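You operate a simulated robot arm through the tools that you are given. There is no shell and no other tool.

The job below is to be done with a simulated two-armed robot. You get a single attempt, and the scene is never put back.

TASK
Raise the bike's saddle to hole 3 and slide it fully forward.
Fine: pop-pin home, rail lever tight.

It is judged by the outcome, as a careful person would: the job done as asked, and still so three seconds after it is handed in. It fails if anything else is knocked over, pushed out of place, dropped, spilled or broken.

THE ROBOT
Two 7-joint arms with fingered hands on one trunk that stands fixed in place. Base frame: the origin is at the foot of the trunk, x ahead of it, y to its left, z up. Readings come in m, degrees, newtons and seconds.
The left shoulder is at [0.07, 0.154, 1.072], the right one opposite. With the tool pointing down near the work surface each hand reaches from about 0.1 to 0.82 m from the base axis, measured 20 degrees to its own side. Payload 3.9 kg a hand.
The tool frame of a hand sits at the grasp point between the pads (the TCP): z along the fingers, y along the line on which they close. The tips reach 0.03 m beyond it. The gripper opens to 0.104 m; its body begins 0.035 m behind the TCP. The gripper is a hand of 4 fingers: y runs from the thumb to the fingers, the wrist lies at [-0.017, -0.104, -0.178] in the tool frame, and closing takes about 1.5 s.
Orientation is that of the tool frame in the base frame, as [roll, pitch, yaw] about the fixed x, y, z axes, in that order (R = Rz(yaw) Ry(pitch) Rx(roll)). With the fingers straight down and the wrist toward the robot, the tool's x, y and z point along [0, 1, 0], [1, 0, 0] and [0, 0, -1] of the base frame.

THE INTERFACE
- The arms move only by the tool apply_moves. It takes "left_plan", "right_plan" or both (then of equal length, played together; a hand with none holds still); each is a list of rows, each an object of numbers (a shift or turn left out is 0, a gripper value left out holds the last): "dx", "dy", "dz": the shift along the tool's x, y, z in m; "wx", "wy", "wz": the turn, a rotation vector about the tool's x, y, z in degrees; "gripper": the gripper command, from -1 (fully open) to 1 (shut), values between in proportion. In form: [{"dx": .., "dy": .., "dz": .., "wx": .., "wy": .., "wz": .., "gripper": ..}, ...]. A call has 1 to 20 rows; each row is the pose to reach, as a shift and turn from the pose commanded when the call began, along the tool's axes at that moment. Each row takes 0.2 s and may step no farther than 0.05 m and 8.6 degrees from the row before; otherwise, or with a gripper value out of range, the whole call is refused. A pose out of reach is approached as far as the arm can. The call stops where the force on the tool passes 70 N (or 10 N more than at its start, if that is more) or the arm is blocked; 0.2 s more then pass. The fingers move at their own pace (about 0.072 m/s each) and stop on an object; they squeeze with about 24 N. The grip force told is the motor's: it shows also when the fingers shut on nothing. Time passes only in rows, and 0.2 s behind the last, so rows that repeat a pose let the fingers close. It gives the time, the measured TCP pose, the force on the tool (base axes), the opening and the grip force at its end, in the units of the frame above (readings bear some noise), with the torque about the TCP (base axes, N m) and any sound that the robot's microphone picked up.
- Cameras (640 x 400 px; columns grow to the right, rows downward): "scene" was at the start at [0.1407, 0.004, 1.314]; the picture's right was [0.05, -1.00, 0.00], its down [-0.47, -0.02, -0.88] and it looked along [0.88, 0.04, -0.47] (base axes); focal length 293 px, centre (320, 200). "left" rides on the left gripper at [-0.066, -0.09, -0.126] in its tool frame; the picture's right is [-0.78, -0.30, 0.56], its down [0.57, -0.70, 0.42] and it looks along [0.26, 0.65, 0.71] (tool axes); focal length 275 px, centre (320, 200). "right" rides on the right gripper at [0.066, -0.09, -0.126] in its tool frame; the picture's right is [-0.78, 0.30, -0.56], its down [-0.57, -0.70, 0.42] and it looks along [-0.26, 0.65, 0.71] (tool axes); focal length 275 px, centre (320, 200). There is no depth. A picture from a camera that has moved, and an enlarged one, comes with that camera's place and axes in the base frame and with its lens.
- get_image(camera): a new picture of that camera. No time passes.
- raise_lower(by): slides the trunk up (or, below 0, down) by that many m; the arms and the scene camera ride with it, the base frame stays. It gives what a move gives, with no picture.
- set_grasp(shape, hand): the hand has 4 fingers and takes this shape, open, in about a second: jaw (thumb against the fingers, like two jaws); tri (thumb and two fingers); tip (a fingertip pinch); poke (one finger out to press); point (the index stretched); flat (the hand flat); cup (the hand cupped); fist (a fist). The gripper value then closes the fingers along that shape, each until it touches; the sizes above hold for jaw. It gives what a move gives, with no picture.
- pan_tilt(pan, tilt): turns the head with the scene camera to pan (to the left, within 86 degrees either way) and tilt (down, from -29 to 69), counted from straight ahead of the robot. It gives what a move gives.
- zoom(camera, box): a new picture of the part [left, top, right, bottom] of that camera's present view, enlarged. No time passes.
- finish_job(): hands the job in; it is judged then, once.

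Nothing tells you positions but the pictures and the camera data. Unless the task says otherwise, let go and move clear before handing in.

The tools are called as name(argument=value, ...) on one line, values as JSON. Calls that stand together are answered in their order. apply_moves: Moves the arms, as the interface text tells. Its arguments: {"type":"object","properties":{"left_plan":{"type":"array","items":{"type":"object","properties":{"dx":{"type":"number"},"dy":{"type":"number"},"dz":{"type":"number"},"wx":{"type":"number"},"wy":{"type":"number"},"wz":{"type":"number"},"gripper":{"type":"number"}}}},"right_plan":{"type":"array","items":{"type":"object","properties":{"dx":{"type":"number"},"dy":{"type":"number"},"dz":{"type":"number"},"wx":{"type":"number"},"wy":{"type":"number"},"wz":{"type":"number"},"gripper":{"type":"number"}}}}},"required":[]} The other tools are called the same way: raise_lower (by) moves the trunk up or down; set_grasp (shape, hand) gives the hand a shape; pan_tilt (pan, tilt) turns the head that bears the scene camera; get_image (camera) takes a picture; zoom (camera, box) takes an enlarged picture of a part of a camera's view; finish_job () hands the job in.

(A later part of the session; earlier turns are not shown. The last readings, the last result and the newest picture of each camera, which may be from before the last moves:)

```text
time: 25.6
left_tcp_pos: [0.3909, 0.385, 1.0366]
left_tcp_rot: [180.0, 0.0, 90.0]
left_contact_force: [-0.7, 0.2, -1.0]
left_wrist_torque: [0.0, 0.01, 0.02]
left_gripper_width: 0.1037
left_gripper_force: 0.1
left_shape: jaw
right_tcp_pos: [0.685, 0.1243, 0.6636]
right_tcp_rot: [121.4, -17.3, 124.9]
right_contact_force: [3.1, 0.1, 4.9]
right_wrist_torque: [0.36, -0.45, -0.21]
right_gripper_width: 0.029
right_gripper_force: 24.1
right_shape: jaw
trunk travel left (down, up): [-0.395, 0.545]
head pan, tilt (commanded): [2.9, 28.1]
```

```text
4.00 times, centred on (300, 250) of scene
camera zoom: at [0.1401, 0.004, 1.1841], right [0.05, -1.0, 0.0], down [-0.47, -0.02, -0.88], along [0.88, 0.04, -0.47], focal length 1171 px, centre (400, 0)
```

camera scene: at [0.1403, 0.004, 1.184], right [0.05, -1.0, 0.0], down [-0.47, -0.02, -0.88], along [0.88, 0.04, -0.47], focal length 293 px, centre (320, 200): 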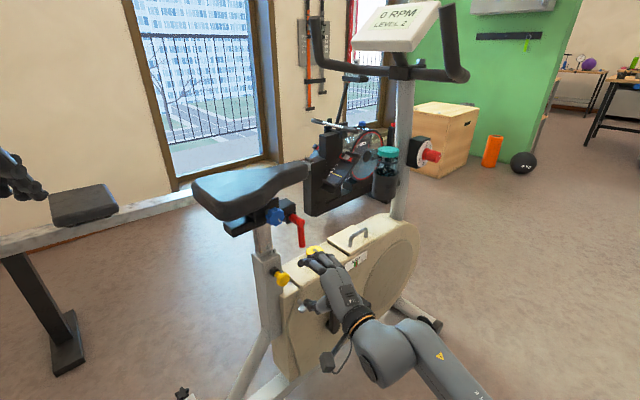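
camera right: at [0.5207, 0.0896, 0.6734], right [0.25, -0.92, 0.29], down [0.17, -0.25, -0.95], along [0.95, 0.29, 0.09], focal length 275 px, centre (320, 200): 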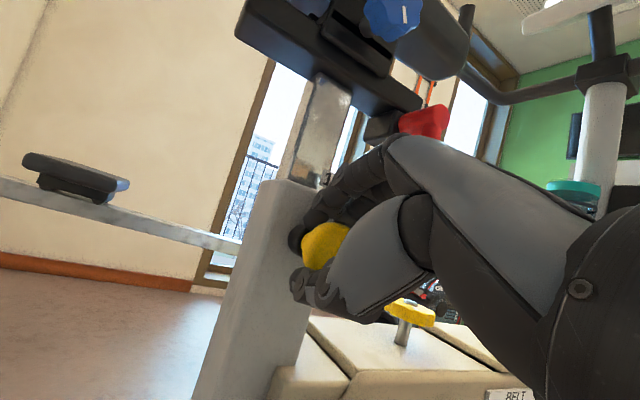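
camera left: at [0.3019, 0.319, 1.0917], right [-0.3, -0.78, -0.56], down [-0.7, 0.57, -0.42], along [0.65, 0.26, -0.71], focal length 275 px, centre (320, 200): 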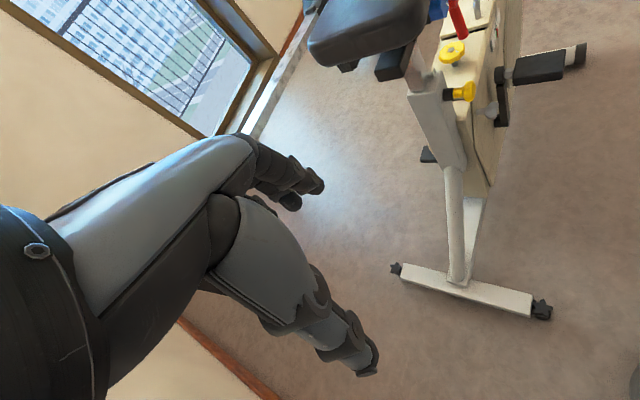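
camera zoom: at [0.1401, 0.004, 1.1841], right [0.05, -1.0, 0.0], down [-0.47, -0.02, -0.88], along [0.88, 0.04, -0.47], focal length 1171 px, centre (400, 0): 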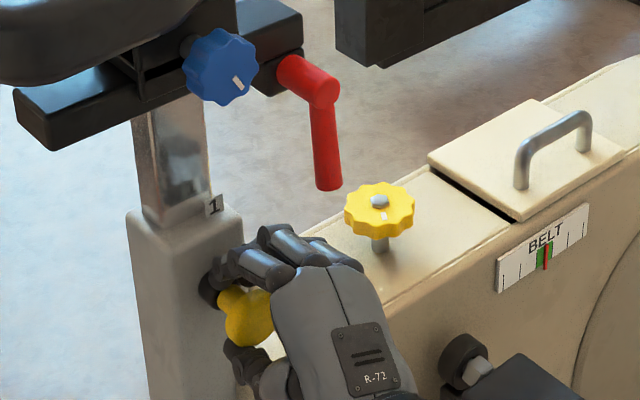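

The knob is firmly gripped (24 N, fingers hooked behind the disc). Before pulling, I'll bring the left hand as a fist, palm down, to support the rail's rear end (≈(0.68, 0.237, 0.80)) from below with the back of the hand.

set_grasp(hand="left", shape="fist")

apply_moves(left_plan=[{"dx": -0.003, "dy": 0.011, "dz": 0.034, "wx": -4.34, "wy": -1.45, "wz": 3.49}, {"dx": -0.005, "dy": 0.022, "dz": 0.067, "wx": -8.68, "wy": -2.9, "wz": 6.98}, {"dx": -0.008, "dy": 0.033, "dz": 0.101, "wx": -13.0, "wy": -4.35, "wz": 10.5}, {"dx": -0.01, "dy": 0.044, "dz": 0.134, "wx": -17.4, "wy": -5.8, "wz": 14.0}, {"dx": -0.013, "dy": 0.055, "dz": 0.168, "wx": -21.7, "wy": -7.25, "wz": 17.5}, {"dx": -0.016, "dy": 0.066, "dz": 0.202, "wx": -26.0, "wy": -8.7, "wz": 20.9}, {"dx": -0.018, "dy": 0.077, "dz": 0.235, "wx": -30.4, "wy": -10.2, "wz": 24.4}, {"dx": -0.021, "dy": 0.088, "dz": 0.269, "wx": -34.7, "wy": -11.6, "wz": 27.9}, {"dx": -0.023, "dy": 0.099, "dz": 0.302, "wx": -39.1, "wy": -13.1, "wz": 31.4}, {"dx": -0.026, "dy": 0.11, "dz": 0.336, "wx": -43.4, "wy": -14.5, "wz": 34.9}, {"dx": -0.026, "dy": 0.11, "dz": 0.336, "wx": -43.4, "wy": -14.5, "wz": 34.9}])

get_image(camera="left")

get_image(camera="scene")

```text
time: 26.5
left_tcp_pos: [0.391, 0.385, 1.0356]
left_tcp_rot: [179.9, 0.0, 90.0]
left_contact_force: [1.1, -0.2, 0.1]
left_wrist_torque: [0.03, -0.03, 0.0]
left_gripper_width: 0.0
left_gripper_force: 0.0
left_shape: fist
right_tcp_pos: [0.6837, 0.1239, 0.6648]
right_tcp_rot: [121.5, -17.3, 124.9]
right_contact_force: [2.6, 0.5, 6.9]
right_wrist_torque: [0.37, -0.45, -0.24]
right_gripper_width: 0.029
right_gripper_force: 23.9
right_shape: jaw
trunk travel left (down, up): [-0.395, 0.545]
head pan, tilt (commanded): [2.9, 28.1]
```

```text
time: 28.9
left_tcp_pos: [0.5017, 0.3606, 0.6999]
left_tcp_rot: [135.0, 0.0, 53.2]
left_contact_force: [-0.6, 0.2, 0.1]
left_wrist_torque: [-0.03, 0.02, 0.02]
left_gripper_width: 0.0002
left_gripper_force: 0.1
left_shape: fist
right_tcp_pos: [0.684, 0.1258, 0.6637]
right_tcp_rot: [121.4, -17.3, 125.0]
right_contact_force: [2.6, 1.5, 6.3]
right_wrist_torque: [0.41, -0.47, -0.19]
right_gripper_width: 0.0291
right_gripper_force: 24.1
right_shape: jaw
trunk travel left (down, up): [-0.395, 0.545]
head pan, tilt (commanded): [2.9, 28.1]
```

```text
taken
camera left: at [0.3402, 0.398, 0.7247], right [-0.32, -0.73, -0.6], down [0.19, 0.57, -0.8], along [0.93, -0.37, -0.04], focal length 275 px, centre (320, 200)
```

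left: 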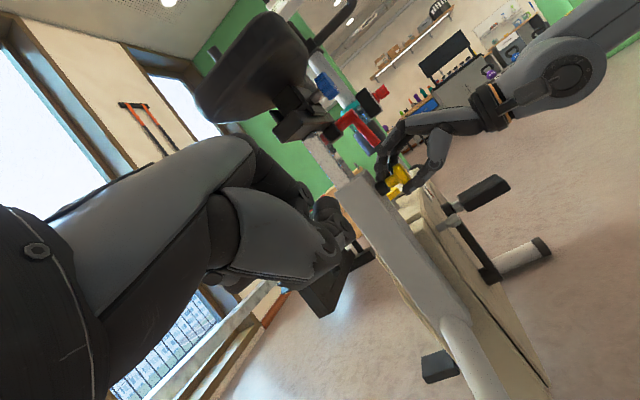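

```text
taken
camera scene: at [0.1399, 0.004, 1.1841], right [0.05, -1.0, 0.0], down [-0.47, -0.02, -0.88], along [0.88, 0.04, -0.47], focal length 293 px, centre (320, 200)
```

scene: 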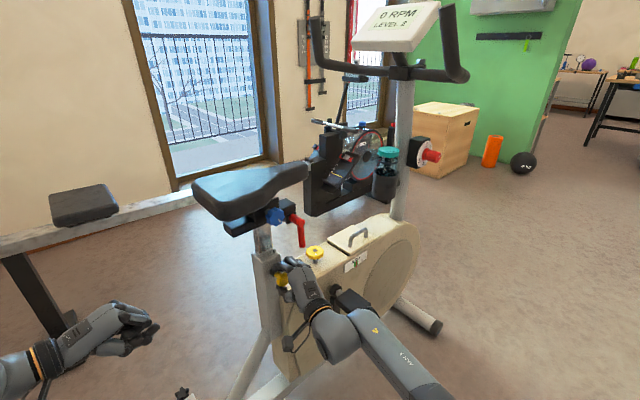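

zoom(camera="scene", box=[0, 280, 180, 392])

zoom(camera="left", box=[180, 0, 460, 240])

zoom(camera="scene", box=[180, 160, 330, 260])

```text
3.56 times, centred on (90, 336) of scene
camera zoom: at [0.1399, 0.004, 1.1841], right [0.05, -1.0, 0.0], down [-0.47, -0.02, -0.88], along [0.88, 0.04, -0.47], focal length 1041 px, centre (1138, -284)
```

zoom: 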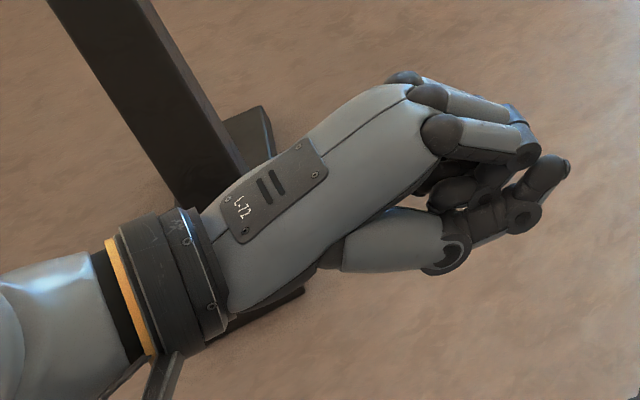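

```text
1.67 times, centred on (320, 120) of left
camera zoom: at [0.3402, 0.398, 0.7247], right [-0.32, -0.73, -0.6], down [0.19, 0.57, -0.8], along [0.93, -0.37, -0.04], focal length 459 px, centre (320, 333)
```

zoom: 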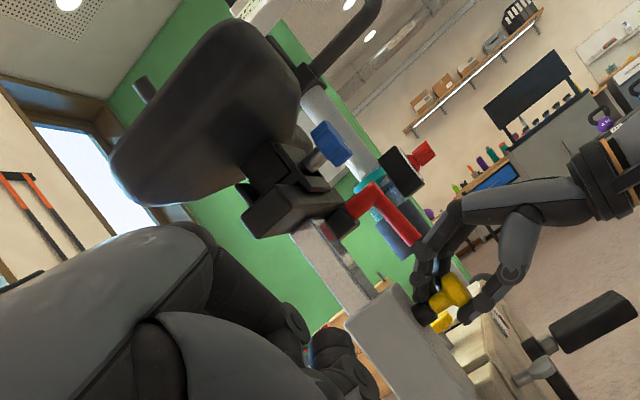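

```text
4.00 times, centred on (255, 210) of scene
camera zoom: at [0.1399, 0.004, 1.1841], right [0.05, -1.0, 0.0], down [-0.47, -0.02, -0.88], along [0.88, 0.04, -0.47], focal length 1171 px, centre (580, 160)
```

zoom: 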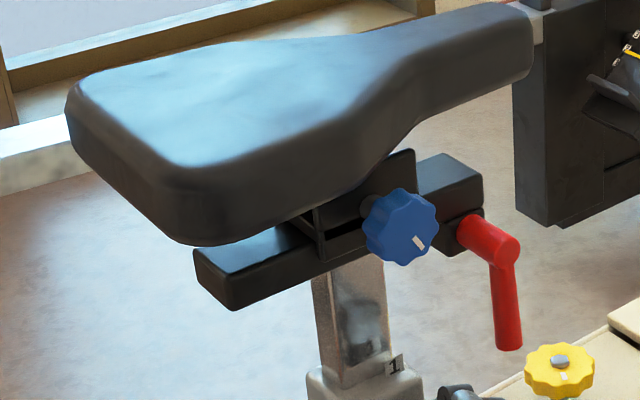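

zoom(camera="left", box=[250, 60, 410, 190])

zoom(camera="scene", box=[220, 205, 300, 260])

```text
3.08 times, centred on (330, 125) of left
camera zoom: at [0.3402, 0.398, 0.7247], right [-0.32, -0.73, -0.6], down [0.19, 0.57, -0.8], along [0.93, -0.37, -0.04], focal length 847 px, centre (289, 431)
```

zoom: 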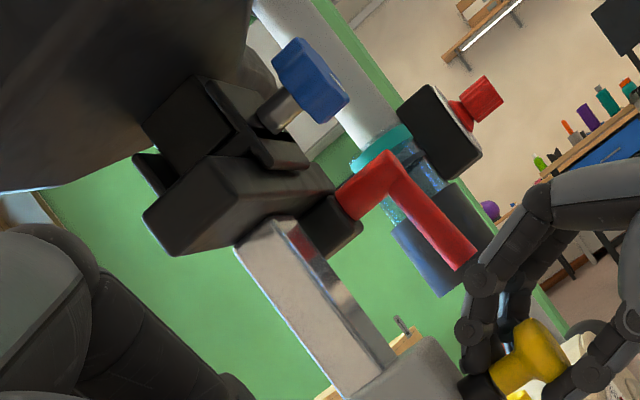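

```text
7.27 times, centred on (260, 232) of scene
camera zoom: at [0.1399, 0.004, 1.1841], right [0.05, -1.0, 0.0], down [-0.47, -0.02, -0.88], along [0.88, 0.04, -0.47], focal length 2128 px, centre (756, -36)
```

zoom: 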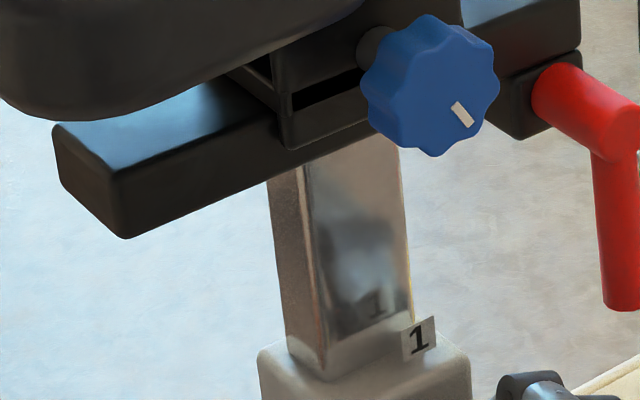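

Rail rear end refined to ≈(0.677, 0.237, 0.815), underside ≈0.803; the post's rear face is 0.066 m ahead of it. I'll bring the left fist forward beneath the rail, stopping two-thirds of the way to check.

apply_moves(left_plan=[{"dx": -0.001, "dy": 0.028, "dz": 0.028}, {"dx": -0.003, "dy": 0.056, "dz": 0.056}, {"dx": -0.004, "dy": 0.084, "dz": 0.084}, {"dx": -0.005, "dy": 0.112, "dz": 0.112}, {"dx": -0.005, "dy": 0.112, "dz": 0.112}])

zoom(camera="scene", box=[120, 160, 320, 300])

get_image(camera="left")

get_image(camera="right")

```text
time: 30.1
left_tcp_pos: [0.627, 0.2605, 0.6996]
left_tcp_rot: [135.0, -0.1, 53.2]
left_contact_force: [-0.1, -0.1, -0.5]
left_wrist_torque: [-0.03, -0.01, 0.01]
left_gripper_width: 0.0001
left_gripper_force: 0.0
left_shape: fist
right_tcp_pos: [0.6837, 0.1231, 0.6641]
right_tcp_rot: [121.5, -17.4, 124.9]
right_contact_force: [2.6, 1.7, 6.4]
right_wrist_torque: [0.43, -0.49, -0.2]
right_gripper_width: 0.0292
right_gripper_force: 24.2
right_shape: jaw
trunk travel left (down, up): [-0.395, 0.545]
head pan, tilt (commanded): [2.9, 28.1]
```

```text
2.86 times, centred on (220, 230) of scene
camera zoom: at [0.1398, 0.004, 1.1841], right [0.05, -1.0, 0.0], down [-0.47, -0.02, -0.88], along [0.88, 0.04, -0.47], focal length 836 px, centre (606, 114)
```

zoom: 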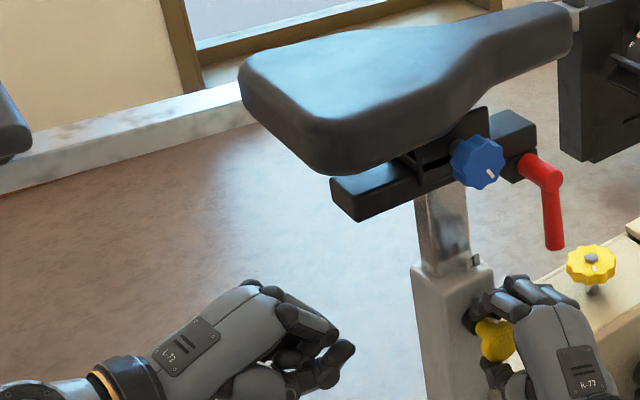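

```text
taken
camera left: at [0.4646, 0.2982, 0.7252], right [-0.32, -0.73, -0.6], down [0.19, 0.58, -0.8], along [0.93, -0.37, -0.05], focal length 275 px, centre (320, 200)
```

left: 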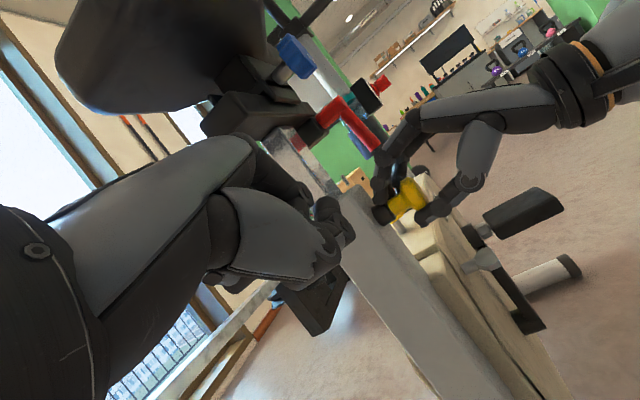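

```text
taken
camera right: at [0.5205, 0.0896, 0.6732], right [0.25, -0.92, 0.29], down [0.17, -0.25, -0.95], along [0.95, 0.29, 0.09], focal length 275 px, centre (320, 200)
```

right: 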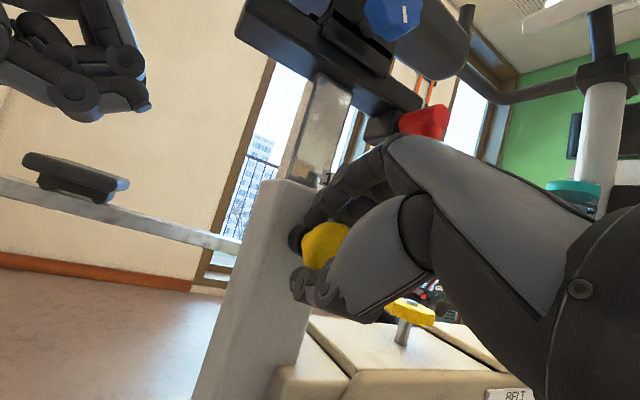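

apply_moves(left_plan=[{"dx": -0.001, "dy": 0.016, "dz": 0.018}, {"dx": -0.001, "dy": 0.032, "dz": 0.036}, {"dx": -0.002, "dy": 0.046, "dz": 0.05}, {"dx": -0.002, "dy": 0.058, "dz": 0.062}, {"dx": -0.002, "dy": 0.058, "dz": 0.062}])

zoom(camera="scene", box=[160, 160, 320, 272])

get_image(camera="right")

get_image(camera="left")

```text
time: 31.3
left_tcp_pos: [0.6929, 0.2067, 0.6979]
left_tcp_rot: [135.0, 0.0, 53.1]
left_contact_force: [0.5, 0.1, 0.8]
left_wrist_torque: [0.03, 0.02, 0.02]
left_gripper_width: 0.0001
left_gripper_force: 0.1
left_shape: fist
right_tcp_pos: [0.6852, 0.1247, 0.6634]
right_tcp_rot: [121.5, -17.3, 124.8]
right_contact_force: [2.7, 1.0, 6.4]
right_wrist_torque: [0.38, -0.48, -0.21]
right_gripper_width: 0.0292
right_gripper_force: 24.5
right_shape: jaw
trunk travel left (down, up): [-0.395, 0.545]
head pan, tilt (commanded): [2.9, 28.1]
```

```text
3.57 times, centred on (240, 216) of scene
camera zoom: at [0.1399, 0.004, 1.1841], right [0.05, -1.0, 0.0], down [-0.47, -0.02, -0.88], along [0.88, 0.04, -0.47], focal length 1045 px, centre (606, 143)
```

zoom: 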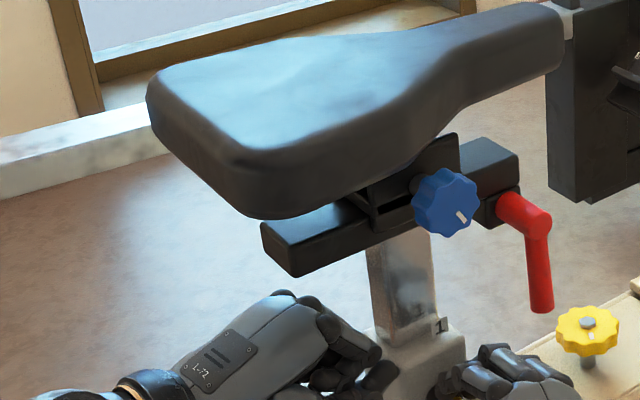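

```text
taken
camera right: at [0.5205, 0.0896, 0.6732], right [0.25, -0.92, 0.29], down [0.17, -0.25, -0.95], along [0.95, 0.29, 0.09], focal length 275 px, centre (320, 200)
```

right: 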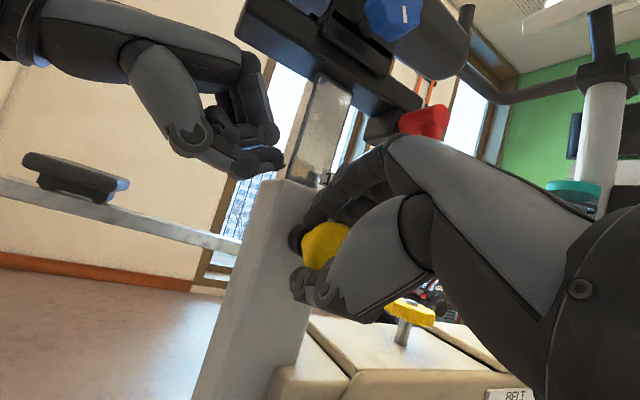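

```text
taken
camera left: at [0.5317, 0.2454, 0.7233], right [-0.32, -0.73, -0.6], down [0.19, 0.58, -0.8], along [0.93, -0.37, -0.05], focal length 275 px, centre (320, 200)
```

left: 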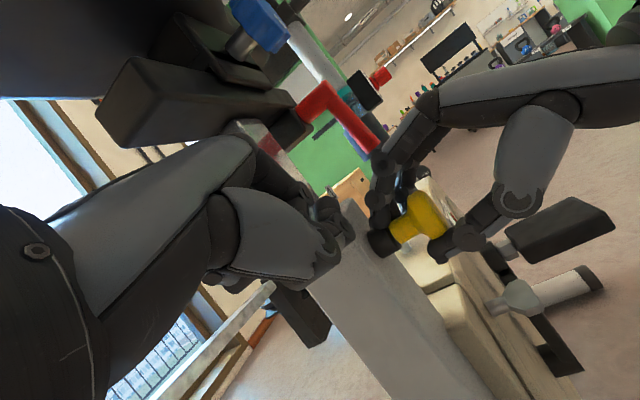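

The fist is now right under the rail's rear with a ~1–2 cm gap and no contact. I'll raise it gently until it just touches.

apply_moves(left_plan=[{"dy": 0.0035, "dz": -0.0035}, {"dy": 0.007, "dz": -0.007}, {"dy": 0.0085, "dz": -0.0085}])

get_image(camera="right")

```text
time: 32.1
left_tcp_pos: [0.693, 0.2069, 0.7099]
left_tcp_rot: [134.9, 0.0, 53.2]
left_contact_force: [0.0, 0.2, -0.7]
left_wrist_torque: [0.02, 0.0, 0.01]
left_gripper_width: 0.0
left_gripper_force: 0.0
left_shape: fist
right_tcp_pos: [0.6843, 0.1239, 0.663]
right_tcp_rot: [121.4, -17.4, 125.0]
right_contact_force: [3.2, -0.1, 6.7]
right_wrist_torque: [0.44, -0.48, -0.23]
right_gripper_width: 0.0292
right_gripper_force: 24.0
right_shape: jaw
trunk travel left (down, up): [-0.395, 0.545]
head pan, tilt (commanded): [2.9, 28.1]
```

```text
taken
camera right: at [0.5205, 0.0896, 0.6732], right [0.25, -0.92, 0.29], down [0.17, -0.25, -0.95], along [0.95, 0.29, 0.09], focal length 275 px, centre (320, 200)
```

right: 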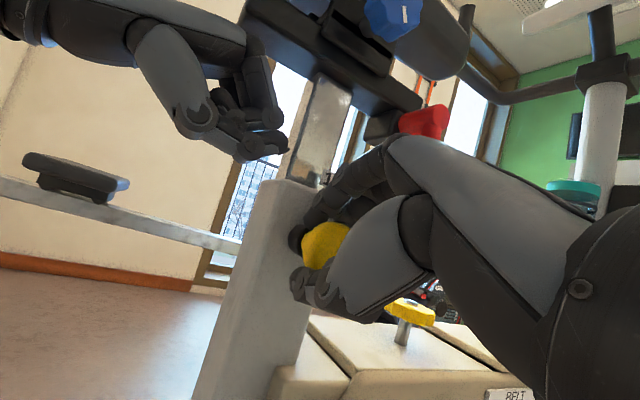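

apply_moves(left_plan=[{"dy": 0.002, "dz": -0.002}, {"dy": 0.0042, "dz": -0.0042}])

zoom(camera="right", box=[100, 0, 360, 160])

zoom(camera="scene", box=[180, 190, 320, 288])

```text
time: 32.7
left_tcp_pos: [0.6932, 0.2068, 0.716]
left_tcp_rot: [134.9, 0.0, 53.1]
left_contact_force: [0.5, 0.0, 0.5]
left_wrist_torque: [0.01, -0.02, 0.01]
left_gripper_width: 0.0
left_gripper_force: 0.0
left_shape: fist
right_tcp_pos: [0.6838, 0.1233, 0.6641]
right_tcp_rot: [121.4, -17.3, 124.9]
right_contact_force: [2.0, 0.3, 6.1]
right_wrist_torque: [0.41, -0.44, -0.23]
right_gripper_width: 0.0293
right_gripper_force: 24.0
right_shape: jaw
trunk travel left (down, up): [-0.395, 0.545]
head pan, tilt (commanded): [2.9, 28.1]
```

```text
2.46 times, centred on (230, 80) of right
camera zoom: at [0.5205, 0.0896, 0.6732], right [0.25, -0.92, 0.29], down [0.17, -0.25, -0.95], along [0.95, 0.29, 0.09], focal length 678 px, centre (542, 495)
```

zoom: 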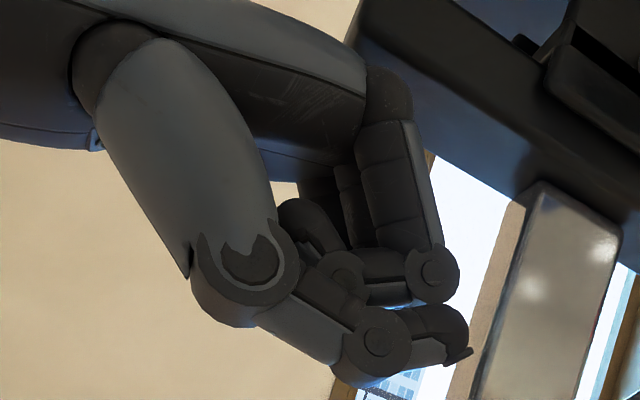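

```text
4.08 times, centred on (250, 239) of scene
camera zoom: at [0.1399, 0.004, 1.1841], right [0.05, -1.0, 0.0], down [-0.47, -0.02, -0.88], along [0.88, 0.04, -0.47], focal length 1195 px, centre (606, 41)
```

zoom: 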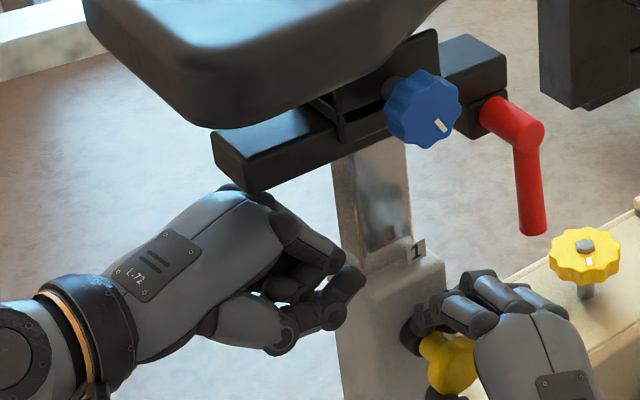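

apply_moves(left_plan=[{"dy": 0.002, "dz": -0.002}, {"dy": 0.0042, "dz": -0.0042}])

```text
time: 33.3
left_tcp_pos: [0.6917, 0.2082, 0.7212]
left_tcp_rot: [134.9, 0.0, 53.1]
left_contact_force: [0.4, -0.2, -0.6]
left_wrist_torque: [0.01, 0.01, 0.0]
left_gripper_width: 0.0
left_gripper_force: 0.0
left_shape: fist
right_tcp_pos: [0.6856, 0.1249, 0.6632]
right_tcp_rot: [121.5, -17.4, 124.9]
right_contact_force: [1.4, -0.2, 6.1]
right_wrist_torque: [0.42, -0.45, -0.19]
right_gripper_width: 0.0291
right_gripper_force: 24.1
right_shape: jaw
trunk travel left (down, up): [-0.395, 0.545]
head pan, tilt (commanded): [2.9, 28.1]
```

apply_moves(left_plan=[{"dy": 0.002, "dz": -0.002}, {"dy": 0.0042, "dz": -0.0042}])

zoom(camera="right", box=[100, 0, 360, 160])

zoom(camera="scene", box=[180, 190, 320, 288])

```text
time: 33.9
left_tcp_pos: [0.6924, 0.2076, 0.7251]
left_tcp_rot: [135.1, 0.1, 53.2]
left_contact_force: [-2.6, 0.8, -10.4]
left_wrist_torque: [-0.24, -0.33, 0.06]
left_gripper_width: 0.0
left_gripper_force: 0.2
left_shape: fist
right_tcp_pos: [0.6839, 0.1242, 0.6638]
right_tcp_rot: [121.4, -17.3, 125.0]
right_contact_force: [0.5, -1.6, 8.8]
right_wrist_torque: [0.42, -0.51, -0.2]
right_gripper_width: 0.0292
right_gripper_force: 23.6
right_shape: jaw
trunk travel left (down, up): [-0.395, 0.545]
head pan, tilt (commanded): [2.9, 28.1]
```

```text
2.46 times, centred on (230, 80) of right
camera zoom: at [0.5207, 0.0896, 0.6731], right [0.25, -0.92, 0.29], down [0.17, -0.25, -0.95], along [0.95, 0.29, 0.09], focal length 678 px, centre (542, 495)
```

zoom: 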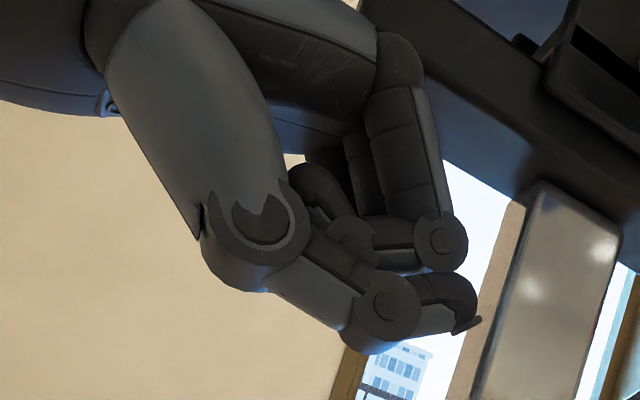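

```text
4.08 times, centred on (250, 239) of scene
camera zoom: at [0.1402, 0.0042, 1.1838], right [0.05, -1.0, 0.0], down [-0.47, -0.02, -0.88], along [0.88, 0.04, -0.47], focal length 1195 px, centre (606, 41)
```

zoom: 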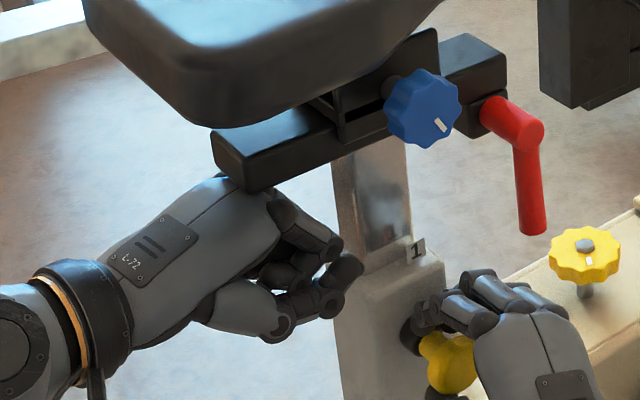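

Contact made: ~10 N support under the rail. Now I'll pull the pin knob straight out along its axis in small steps.

apply_moves(right_plan=[{"dx": -0.0007, "dy": -0.0019, "dz": -0.0035}, {"dx": -0.0014, "dy": -0.0038, "dz": -0.0069}, {"dx": -0.002, "dy": -0.0057, "dz": -0.0104}, {"dx": -0.0027, "dy": -0.0075, "dz": -0.0138}, {"dx": -0.0027, "dy": -0.0075, "dz": -0.0138}])

zoom(camera="scene", box=[210, 190, 350, 300])

zoom(camera="right", box=[230, 130, 430, 330])

```text
time: 35.1
left_tcp_pos: [0.6913, 0.2078, 0.7294]
left_tcp_rot: [134.7, -0.1, 53.2]
left_contact_force: [0.6, -0.1, -0.6]
left_wrist_torque: [0.02, 0.06, 0.0]
left_gripper_width: 0.0
left_gripper_force: 0.1
left_shape: fist
right_tcp_pos: [0.6726, 0.1128, 0.661]
right_tcp_rot: [121.6, -17.3, 124.8]
right_contact_force: [-3.8, 1.1, -0.4]
right_wrist_torque: [0.19, -0.13, 0.01]
right_gripper_width: 0.0273
right_gripper_force: 24.0
right_shape: jaw
trunk travel left (down, up): [-0.395, 0.545]
head pan, tilt (commanded): [2.9, 28.1]
```

```text
3.64 times, centred on (280, 245) of scene
camera zoom: at [0.1398, 0.0042, 1.1841], right [0.05, -1.0, 0.0], down [-0.47, -0.02, -0.88], along [0.88, 0.04, -0.47], focal length 1064 px, centre (466, 36)
```

zoom: 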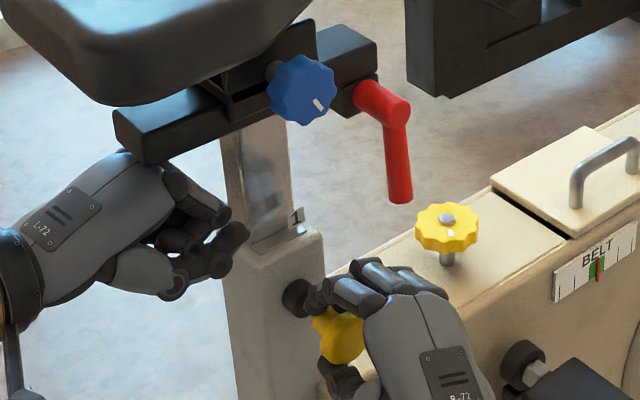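

```text
2.00 times, centred on (330, 230) of right
camera zoom: at [0.5092, 0.0784, 0.6709], right [0.25, -0.92, 0.29], down [0.17, -0.25, -0.95], along [0.95, 0.29, 0.09], focal length 551 px, centre (300, 140)
```

zoom: 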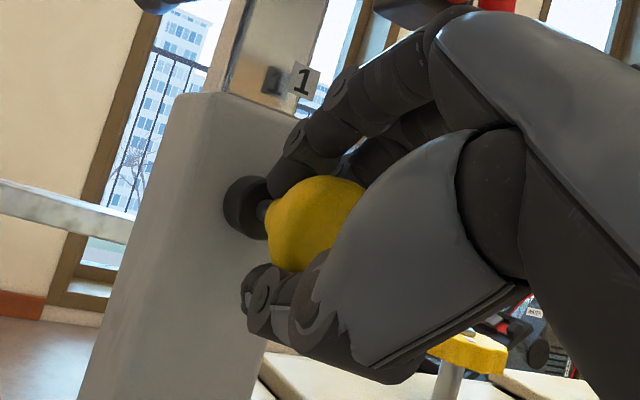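

The pin is out (rod visible) with only ~4 N pull, and the post is free. I'll lift the saddle ~1.5 cm and look at the post tags.

apply_moves(left_plan=[{"dy": 0.0035, "dz": -0.0035}, {"dy": 0.007, "dz": -0.007}, {"dy": 0.0106, "dz": -0.0106}], right_plan=[{}, {}, {}])

zoom(camera="scene", box=[210, 190, 350, 300])

zoom(camera="right", box=[230, 80, 430, 280])

```text
time: 35.9
left_tcp_pos: [0.692, 0.2089, 0.7431]
left_tcp_rot: [135.0, 0.1, 53.2]
left_contact_force: [-0.3, -2.1, -3.8]
left_wrist_torque: [-0.02, -0.06, 0.02]
left_gripper_width: 0.0
left_gripper_force: 0.0
left_shape: fist
right_tcp_pos: [0.6746, 0.113, 0.6621]
right_tcp_rot: [121.5, -17.3, 125.0]
right_contact_force: [-5.1, 2.4, -0.3]
right_wrist_torque: [0.13, -0.15, -0.01]
right_gripper_width: 0.0271
right_gripper_force: 24.3
right_shape: jaw
trunk travel left (down, up): [-0.395, 0.545]
head pan, tilt (commanded): [2.9, 28.1]
```

```text
3.64 times, centred on (280, 245) of scene
camera zoom: at [0.1407, 0.0044, 1.1839], right [0.05, -1.0, 0.0], down [-0.47, -0.02, -0.88], along [0.88, 0.04, -0.47], focal length 1064 px, centre (466, 36)
```

zoom: 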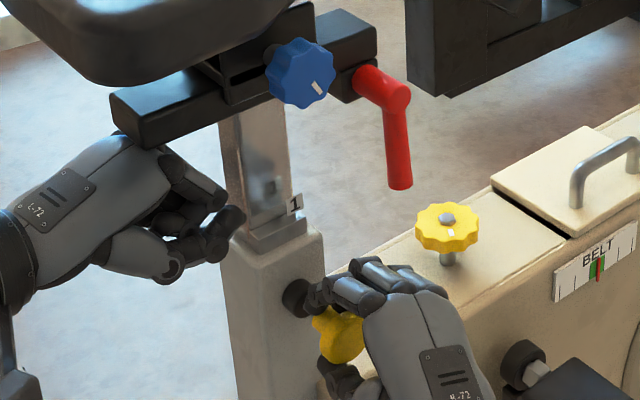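

```text
2.00 times, centred on (330, 180) of right
camera zoom: at [0.51, 0.0788, 0.6712], right [0.25, -0.92, 0.29], down [0.17, -0.25, -0.95], along [0.95, 0.29, 0.09], focal length 551 px, centre (300, 240)
```

zoom: 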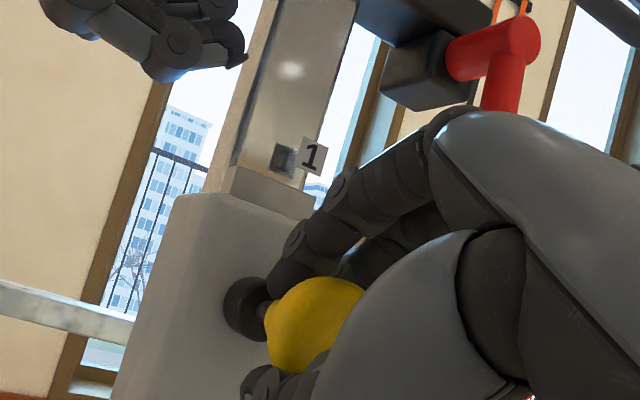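

The "1" tag rides up with the post, so each tag should sit at the rim when its hole is aligned. The load is light (~4 N). I'll keep lifting and watch for tags 2 and 3.

apply_moves(left_plan=[{"dy": 0.0035, "dz": -0.0035}, {"dy": 0.007, "dz": -0.007}, {"dy": 0.0106, "dz": -0.0106}, {"dy": 0.0141, "dz": -0.0141}], right_plan=[{}, {}, {}, {}])

zoom(camera="scene", box=[210, 170, 350, 280])

zoom(camera="right", box=[200, 40, 430, 270])

```text
time: 36.9
left_tcp_pos: [0.6922, 0.2092, 0.7617]
left_tcp_rot: [135.1, 0.0, 53.1]
left_contact_force: [-1.1, -1.1, -3.8]
left_wrist_torque: [-0.01, -0.11, 0.04]
left_gripper_width: 0.0001
left_gripper_force: 0.0
left_shape: fist
right_tcp_pos: [0.6741, 0.1133, 0.6619]
right_tcp_rot: [121.7, -17.4, 124.8]
right_contact_force: [-5.0, 2.0, -2.1]
right_wrist_torque: [0.13, -0.1, -0.01]
right_gripper_width: 0.0272
right_gripper_force: 23.9
right_shape: jaw
trunk travel left (down, up): [-0.395, 0.545]
head pan, tilt (commanded): [2.9, 28.1]
```

```text
3.64 times, centred on (280, 225) of scene
camera zoom: at [0.1407, 0.0045, 1.1839], right [0.05, -1.0, 0.0], down [-0.47, -0.02, -0.88], along [0.88, 0.04, -0.47], focal length 1064 px, centre (466, 109)
```

zoom: 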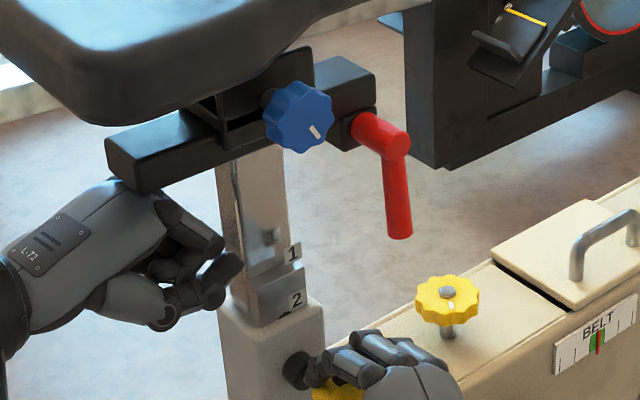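

```text
1.74 times, centred on (315, 155) of right
camera zoom: at [0.51, 0.0788, 0.6712], right [0.25, -0.92, 0.29], down [0.17, -0.25, -0.95], along [0.95, 0.29, 0.09], focal length 479 px, centre (329, 278)
```

zoom: 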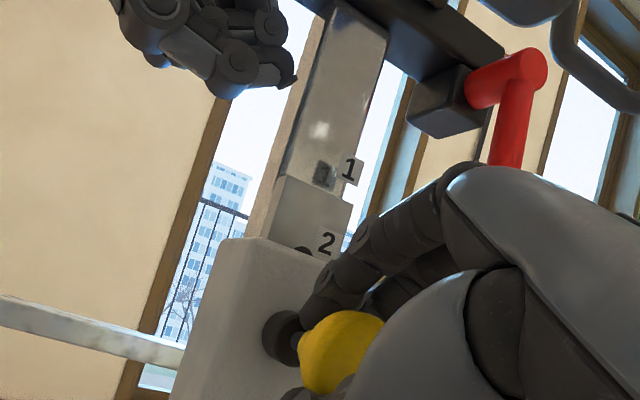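

Tag "2" has emerged and there seems to be a hole next to it. I need to know how the tags relate to holes and to the pin's level, so I'll zoom in closely.

zoom(camera="right", box=[270, 110, 370, 200])

zoom(camera="scene", box=[260, 225, 310, 265])

get_image(camera="left")

```text
4.44 times, centred on (320, 155) of right
camera zoom: at [0.51, 0.0788, 0.6712], right [0.25, -0.92, 0.29], down [0.17, -0.25, -0.95], along [0.95, 0.29, 0.09], focal length 1224 px, centre (320, 400)
```

zoom: 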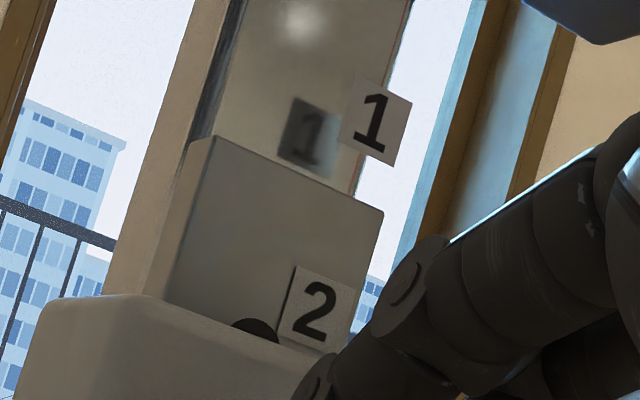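

```text
10.00 times, centred on (285, 245) of scene
camera zoom: at [0.1407, 0.0045, 1.1839], right [0.05, -1.0, 0.0], down [-0.47, -0.02, -0.88], along [0.88, 0.04, -0.47], focal length 2927 px, centre (670, -250)
```

zoom: 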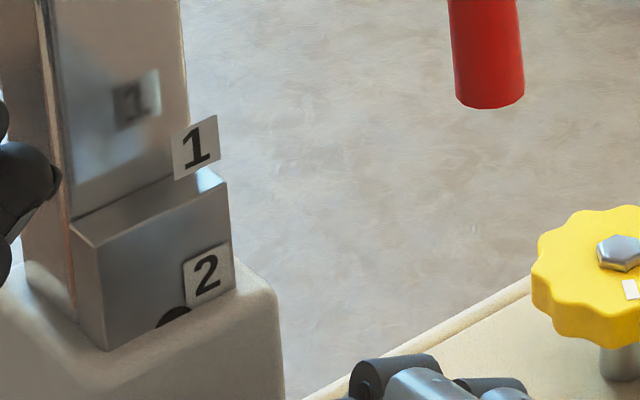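

```text
taken
camera left: at [0.5312, 0.2473, 0.7874], right [-0.32, -0.73, -0.6], down [0.19, 0.57, -0.8], along [0.93, -0.37, -0.05], focal length 275 px, centre (320, 200)
```

left: 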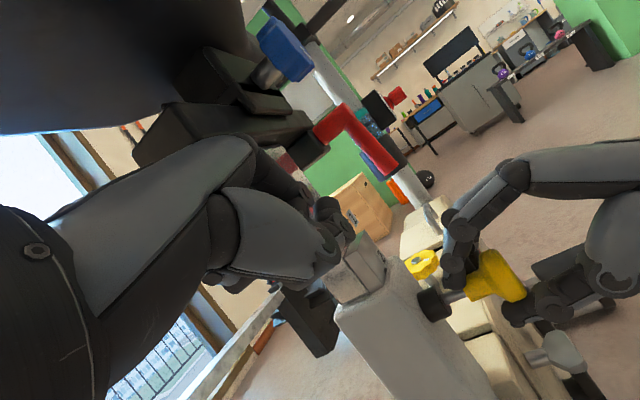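

The hole just appearing at the rim is the one the pin sat in at the start (the rim is ~0.035 m above the pin, and I've lifted ~0.037 m). So the tag at the rim names the engaged hole, "1" at the start and now about "2". I need to rise until tag "3" sits at the rim, so I'll keep going.

apply_moves(left_plan=[{"dy": 0.0035, "dz": -0.0035}, {"dy": 0.007, "dz": -0.007}, {"dy": 0.0106, "dz": -0.0106}, {"dy": 0.0141, "dz": -0.0141}, {"dy": 0.0184, "dz": -0.0184}], right_plan=[{}, {}, {}, {}, {}])

zoom(camera="scene", box=[260, 215, 320, 265])

zoom(camera="right", box=[250, 70, 370, 210])

get_image(camera="scene")

```text
time: 38.1
left_tcp_pos: [0.6928, 0.2087, 0.7879]
left_tcp_rot: [134.9, 0.1, 53.1]
left_contact_force: [-1.1, 0.1, -2.6]
left_wrist_torque: [0.01, -0.06, 0.05]
left_gripper_width: 0.0002
left_gripper_force: 0.0
left_shape: fist
right_tcp_pos: [0.6738, 0.1125, 0.6615]
right_tcp_rot: [121.6, -17.4, 124.9]
right_contact_force: [-4.7, 1.9, -1.9]
right_wrist_torque: [0.15, -0.11, 0.05]
right_gripper_width: 0.0276
right_gripper_force: 23.3
right_shape: jaw
trunk travel left (down, up): [-0.395, 0.545]
head pan, tilt (commanded): [2.9, 28.1]
```

```text
8.00 times, centred on (290, 240) of scene
camera zoom: at [0.1406, 0.0045, 1.184], right [0.05, -1.0, 0.0], down [-0.47, -0.02, -0.88], along [0.88, 0.04, -0.47], focal length 2341 px, centre (560, -120)
```

zoom: 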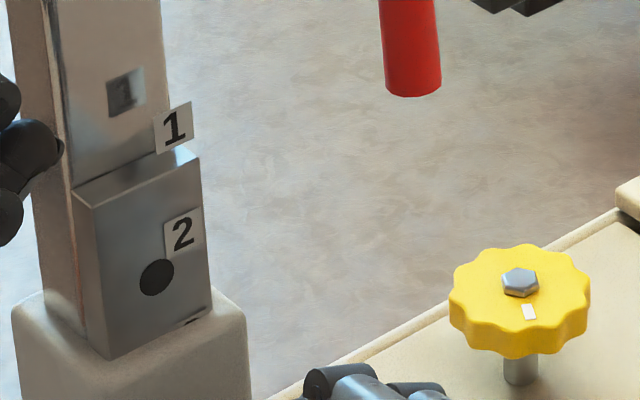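

```text
2.86 times, centred on (310, 140) of right
camera zoom: at [0.51, 0.0788, 0.6713], right [0.25, -0.92, 0.29], down [0.17, -0.25, -0.95], along [0.95, 0.29, 0.09], focal length 786 px, centre (349, 371)
```

zoom: 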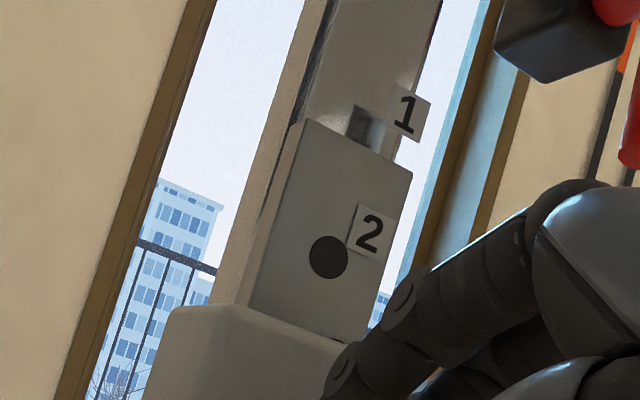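

```text
taken
camera scene: at [0.1406, 0.0045, 1.184], right [0.05, -1.0, 0.0], down [-0.47, -0.02, -0.88], along [0.88, 0.04, -0.47], focal length 293 px, centre (320, 200)
```

scene: 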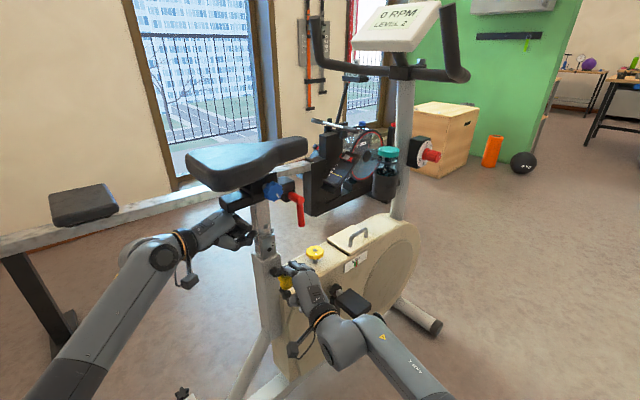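

Measured tag spacing ≈0.040 m, and the visible hole (beside tag 2) is at lift ≈0.063 m, matching the originally pinned hole. So hole 3 needs a total lift of ≈0.080 m, with tag 3 just above the rim. I'll rise to ~0.074 m, slightly below, then release the pin so it can pop in as I creep up.

apply_moves(left_plan=[{"dy": 0.0025, "dz": -0.0025}, {"dy": 0.005, "dz": -0.005}, {"dy": 0.0075, "dz": -0.0075}, {"dy": 0.0075, "dz": -0.0075}], right_plan=[{}, {}, {}, {}])

zoom(camera="scene", box=[260, 215, 320, 265])

zoom(camera="right", box=[250, 70, 370, 210])

```text
time: 39.1
left_tcp_pos: [0.6927, 0.2099, 0.7976]
left_tcp_rot: [134.9, 0.1, 53.1]
left_contact_force: [-0.8, -0.5, -3.0]
left_wrist_torque: [-0.03, -0.13, 0.04]
left_gripper_width: 0.0
left_gripper_force: 0.0
left_shape: fist
right_tcp_pos: [0.6742, 0.1124, 0.6611]
right_tcp_rot: [121.6, -17.3, 124.9]
right_contact_force: [-5.3, 2.8, -1.1]
right_wrist_torque: [0.15, -0.12, 0.03]
right_gripper_width: 0.0273
right_gripper_force: 23.5
right_shape: jaw
trunk travel left (down, up): [-0.395, 0.545]
head pan, tilt (commanded): [2.9, 28.1]
```

```text
8.00 times, centred on (290, 240) of scene
camera zoom: at [0.1406, 0.0046, 1.184], right [0.05, -1.0, 0.0], down [-0.47, -0.02, -0.88], along [0.88, 0.04, -0.47], focal length 2341 px, centre (560, -120)
```

zoom: 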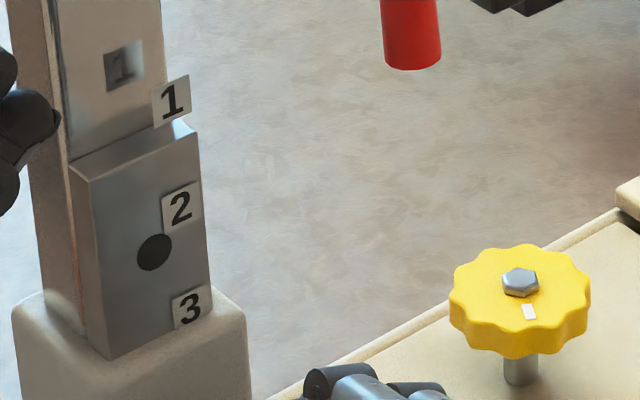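

```text
2.86 times, centred on (310, 140) of right
camera zoom: at [0.51, 0.0788, 0.6713], right [0.25, -0.92, 0.29], down [0.17, -0.25, -0.95], along [0.95, 0.29, 0.09], focal length 786 px, centre (349, 371)
```

zoom: 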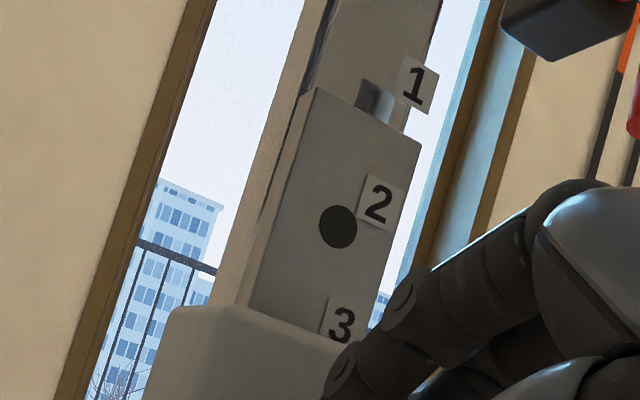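

Tag 3 is nearly clear of the rim (lift ≈0.073 m). I'll open the right fingers to let the spring push the pin against the post.

apply_moves(right_plan=[{"gripper": 0}, {"gripper": -0.3}, {"gripper": -0.4}, {"gripper": -0.4}, {"gripper": -0.4}])

zoom(camera="right", box=[230, 110, 430, 310])

zoom(camera="scene", box=[240, 215, 340, 300])

```text
time: 40.3
left_tcp_pos: [0.6915, 0.2087, 0.7989]
left_tcp_rot: [135.0, 0.0, 53.2]
left_contact_force: [0.0, -0.2, -0.1]
left_wrist_torque: [0.0, 0.02, 0.03]
left_gripper_width: 0.0
left_gripper_force: 0.0
left_shape: fist
right_tcp_pos: [0.674, 0.1131, 0.6609]
right_tcp_rot: [121.4, -17.3, 124.8]
right_contact_force: [1.1, -0.5, -0.2]
right_wrist_torque: [-0.04, -0.04, 0.01]
right_gripper_width: 0.0726
right_gripper_force: 0.1
right_shape: jaw
trunk travel left (down, up): [-0.395, 0.545]
head pan, tilt (commanded): [2.9, 28.1]
```

```text
2.00 times, centred on (330, 210) of right
camera zoom: at [0.5102, 0.0785, 0.6713], right [0.25, -0.92, 0.29], down [0.17, -0.25, -0.95], along [0.95, 0.29, 0.09], focal length 551 px, centre (300, 180)
```

zoom: 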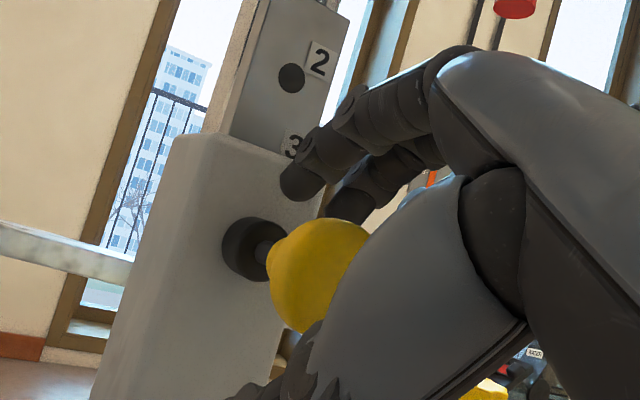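

```text
4.71 times, centred on (290, 258) of scene
camera zoom: at [0.1408, 0.0042, 1.1839], right [0.05, -1.0, 0.0], down [-0.47, -0.02, -0.88], along [0.88, 0.04, -0.47], focal length 1377 px, centre (461, -71)
```

zoom: 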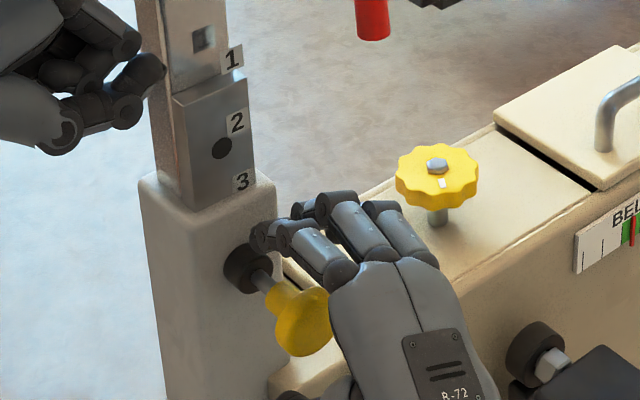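

The pin now rests against the post (rod still showing), as wanted. I'll creep the saddle upward about 1 mm per step and listen for the pin popping in.

apply_moves(left_plan=[{"dy": 0.0007, "dz": -0.0007}, {"dy": 0.0014, "dz": -0.0014}, {"dy": 0.0021, "dz": -0.0021}, {"dy": 0.0028, "dz": -0.0028}, {"dy": 0.0028, "dz": -0.0028}])

zoom(camera="right", box=[230, 110, 430, 310])

```text
time: 41.5
left_tcp_pos: [0.6922, 0.2084, 0.8027]
left_tcp_rot: [135.0, 0.1, 53.1]
left_contact_force: [1.3, 0.6, -4.7]
left_wrist_torque: [-0.16, -0.03, -0.03]
left_gripper_width: 0.0001
left_gripper_force: 0.0
left_shape: fist
right_tcp_pos: [0.6744, 0.1134, 0.6609]
right_tcp_rot: [121.6, -17.4, 124.8]
right_contact_force: [-0.2, 0.5, -0.1]
right_wrist_torque: [0.01, -0.01, -0.01]
right_gripper_width: 0.0727
right_gripper_force: 0.0
right_shape: jaw
trunk travel left (down, up): [-0.395, 0.545]
head pan, tilt (commanded): [2.9, 28.1]
```

```text
2.00 times, centred on (330, 210) of right
camera zoom: at [0.5105, 0.0788, 0.671], right [0.25, -0.92, 0.29], down [0.17, -0.25, -0.95], along [0.95, 0.29, 0.09], focal length 551 px, centre (300, 180)
```

zoom: 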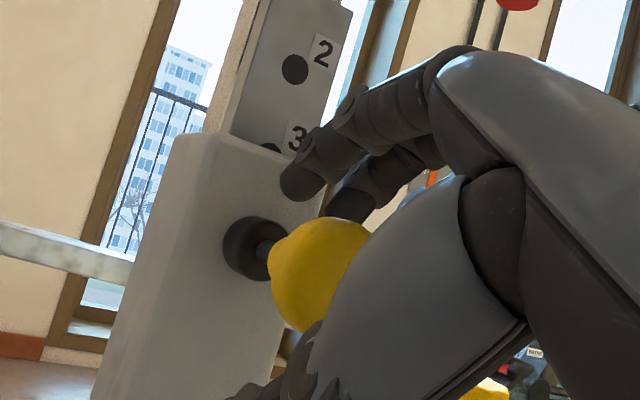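

apply_moves(left_plan=[{"dy": 0.0005, "dz": -0.0005}, {"dy": 0.001, "dz": -0.001}, {"dy": 0.0015, "dz": -0.0015}, {"dy": 0.002, "dz": -0.002}, {"dy": 0.002, "dz": -0.002}])

zoom(camera="right", box=[230, 110, 430, 310])

```text
time: 42.7
left_tcp_pos: [0.6919, 0.2085, 0.8048]
left_tcp_rot: [135.0, 0.1, 53.2]
left_contact_force: [0.9, 0.5, -3.4]
left_wrist_torque: [-0.18, 0.01, -0.07]
left_gripper_width: 0.0
left_gripper_force: 0.1
left_shape: fist
right_tcp_pos: [0.6754, 0.1121, 0.6606]
right_tcp_rot: [121.6, -17.3, 124.8]
right_contact_force: [0.1, -0.4, -0.4]
right_wrist_torque: [-0.01, -0.01, 0.02]
right_gripper_width: 0.0727
right_gripper_force: 0.0
right_shape: jaw
trunk travel left (down, up): [-0.395, 0.545]
head pan, tilt (commanded): [2.9, 28.1]
```

```text
2.00 times, centred on (330, 210) of right
camera zoom: at [0.5105, 0.0788, 0.671], right [0.25, -0.92, 0.29], down [0.17, -0.25, -0.95], along [0.95, 0.29, 0.09], focal length 551 px, centre (300, 180)
```

zoom: 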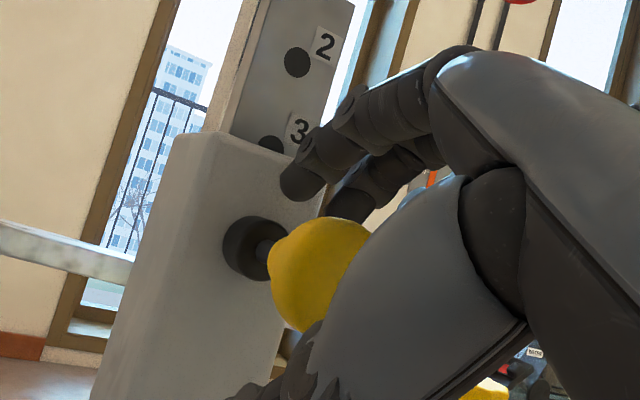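

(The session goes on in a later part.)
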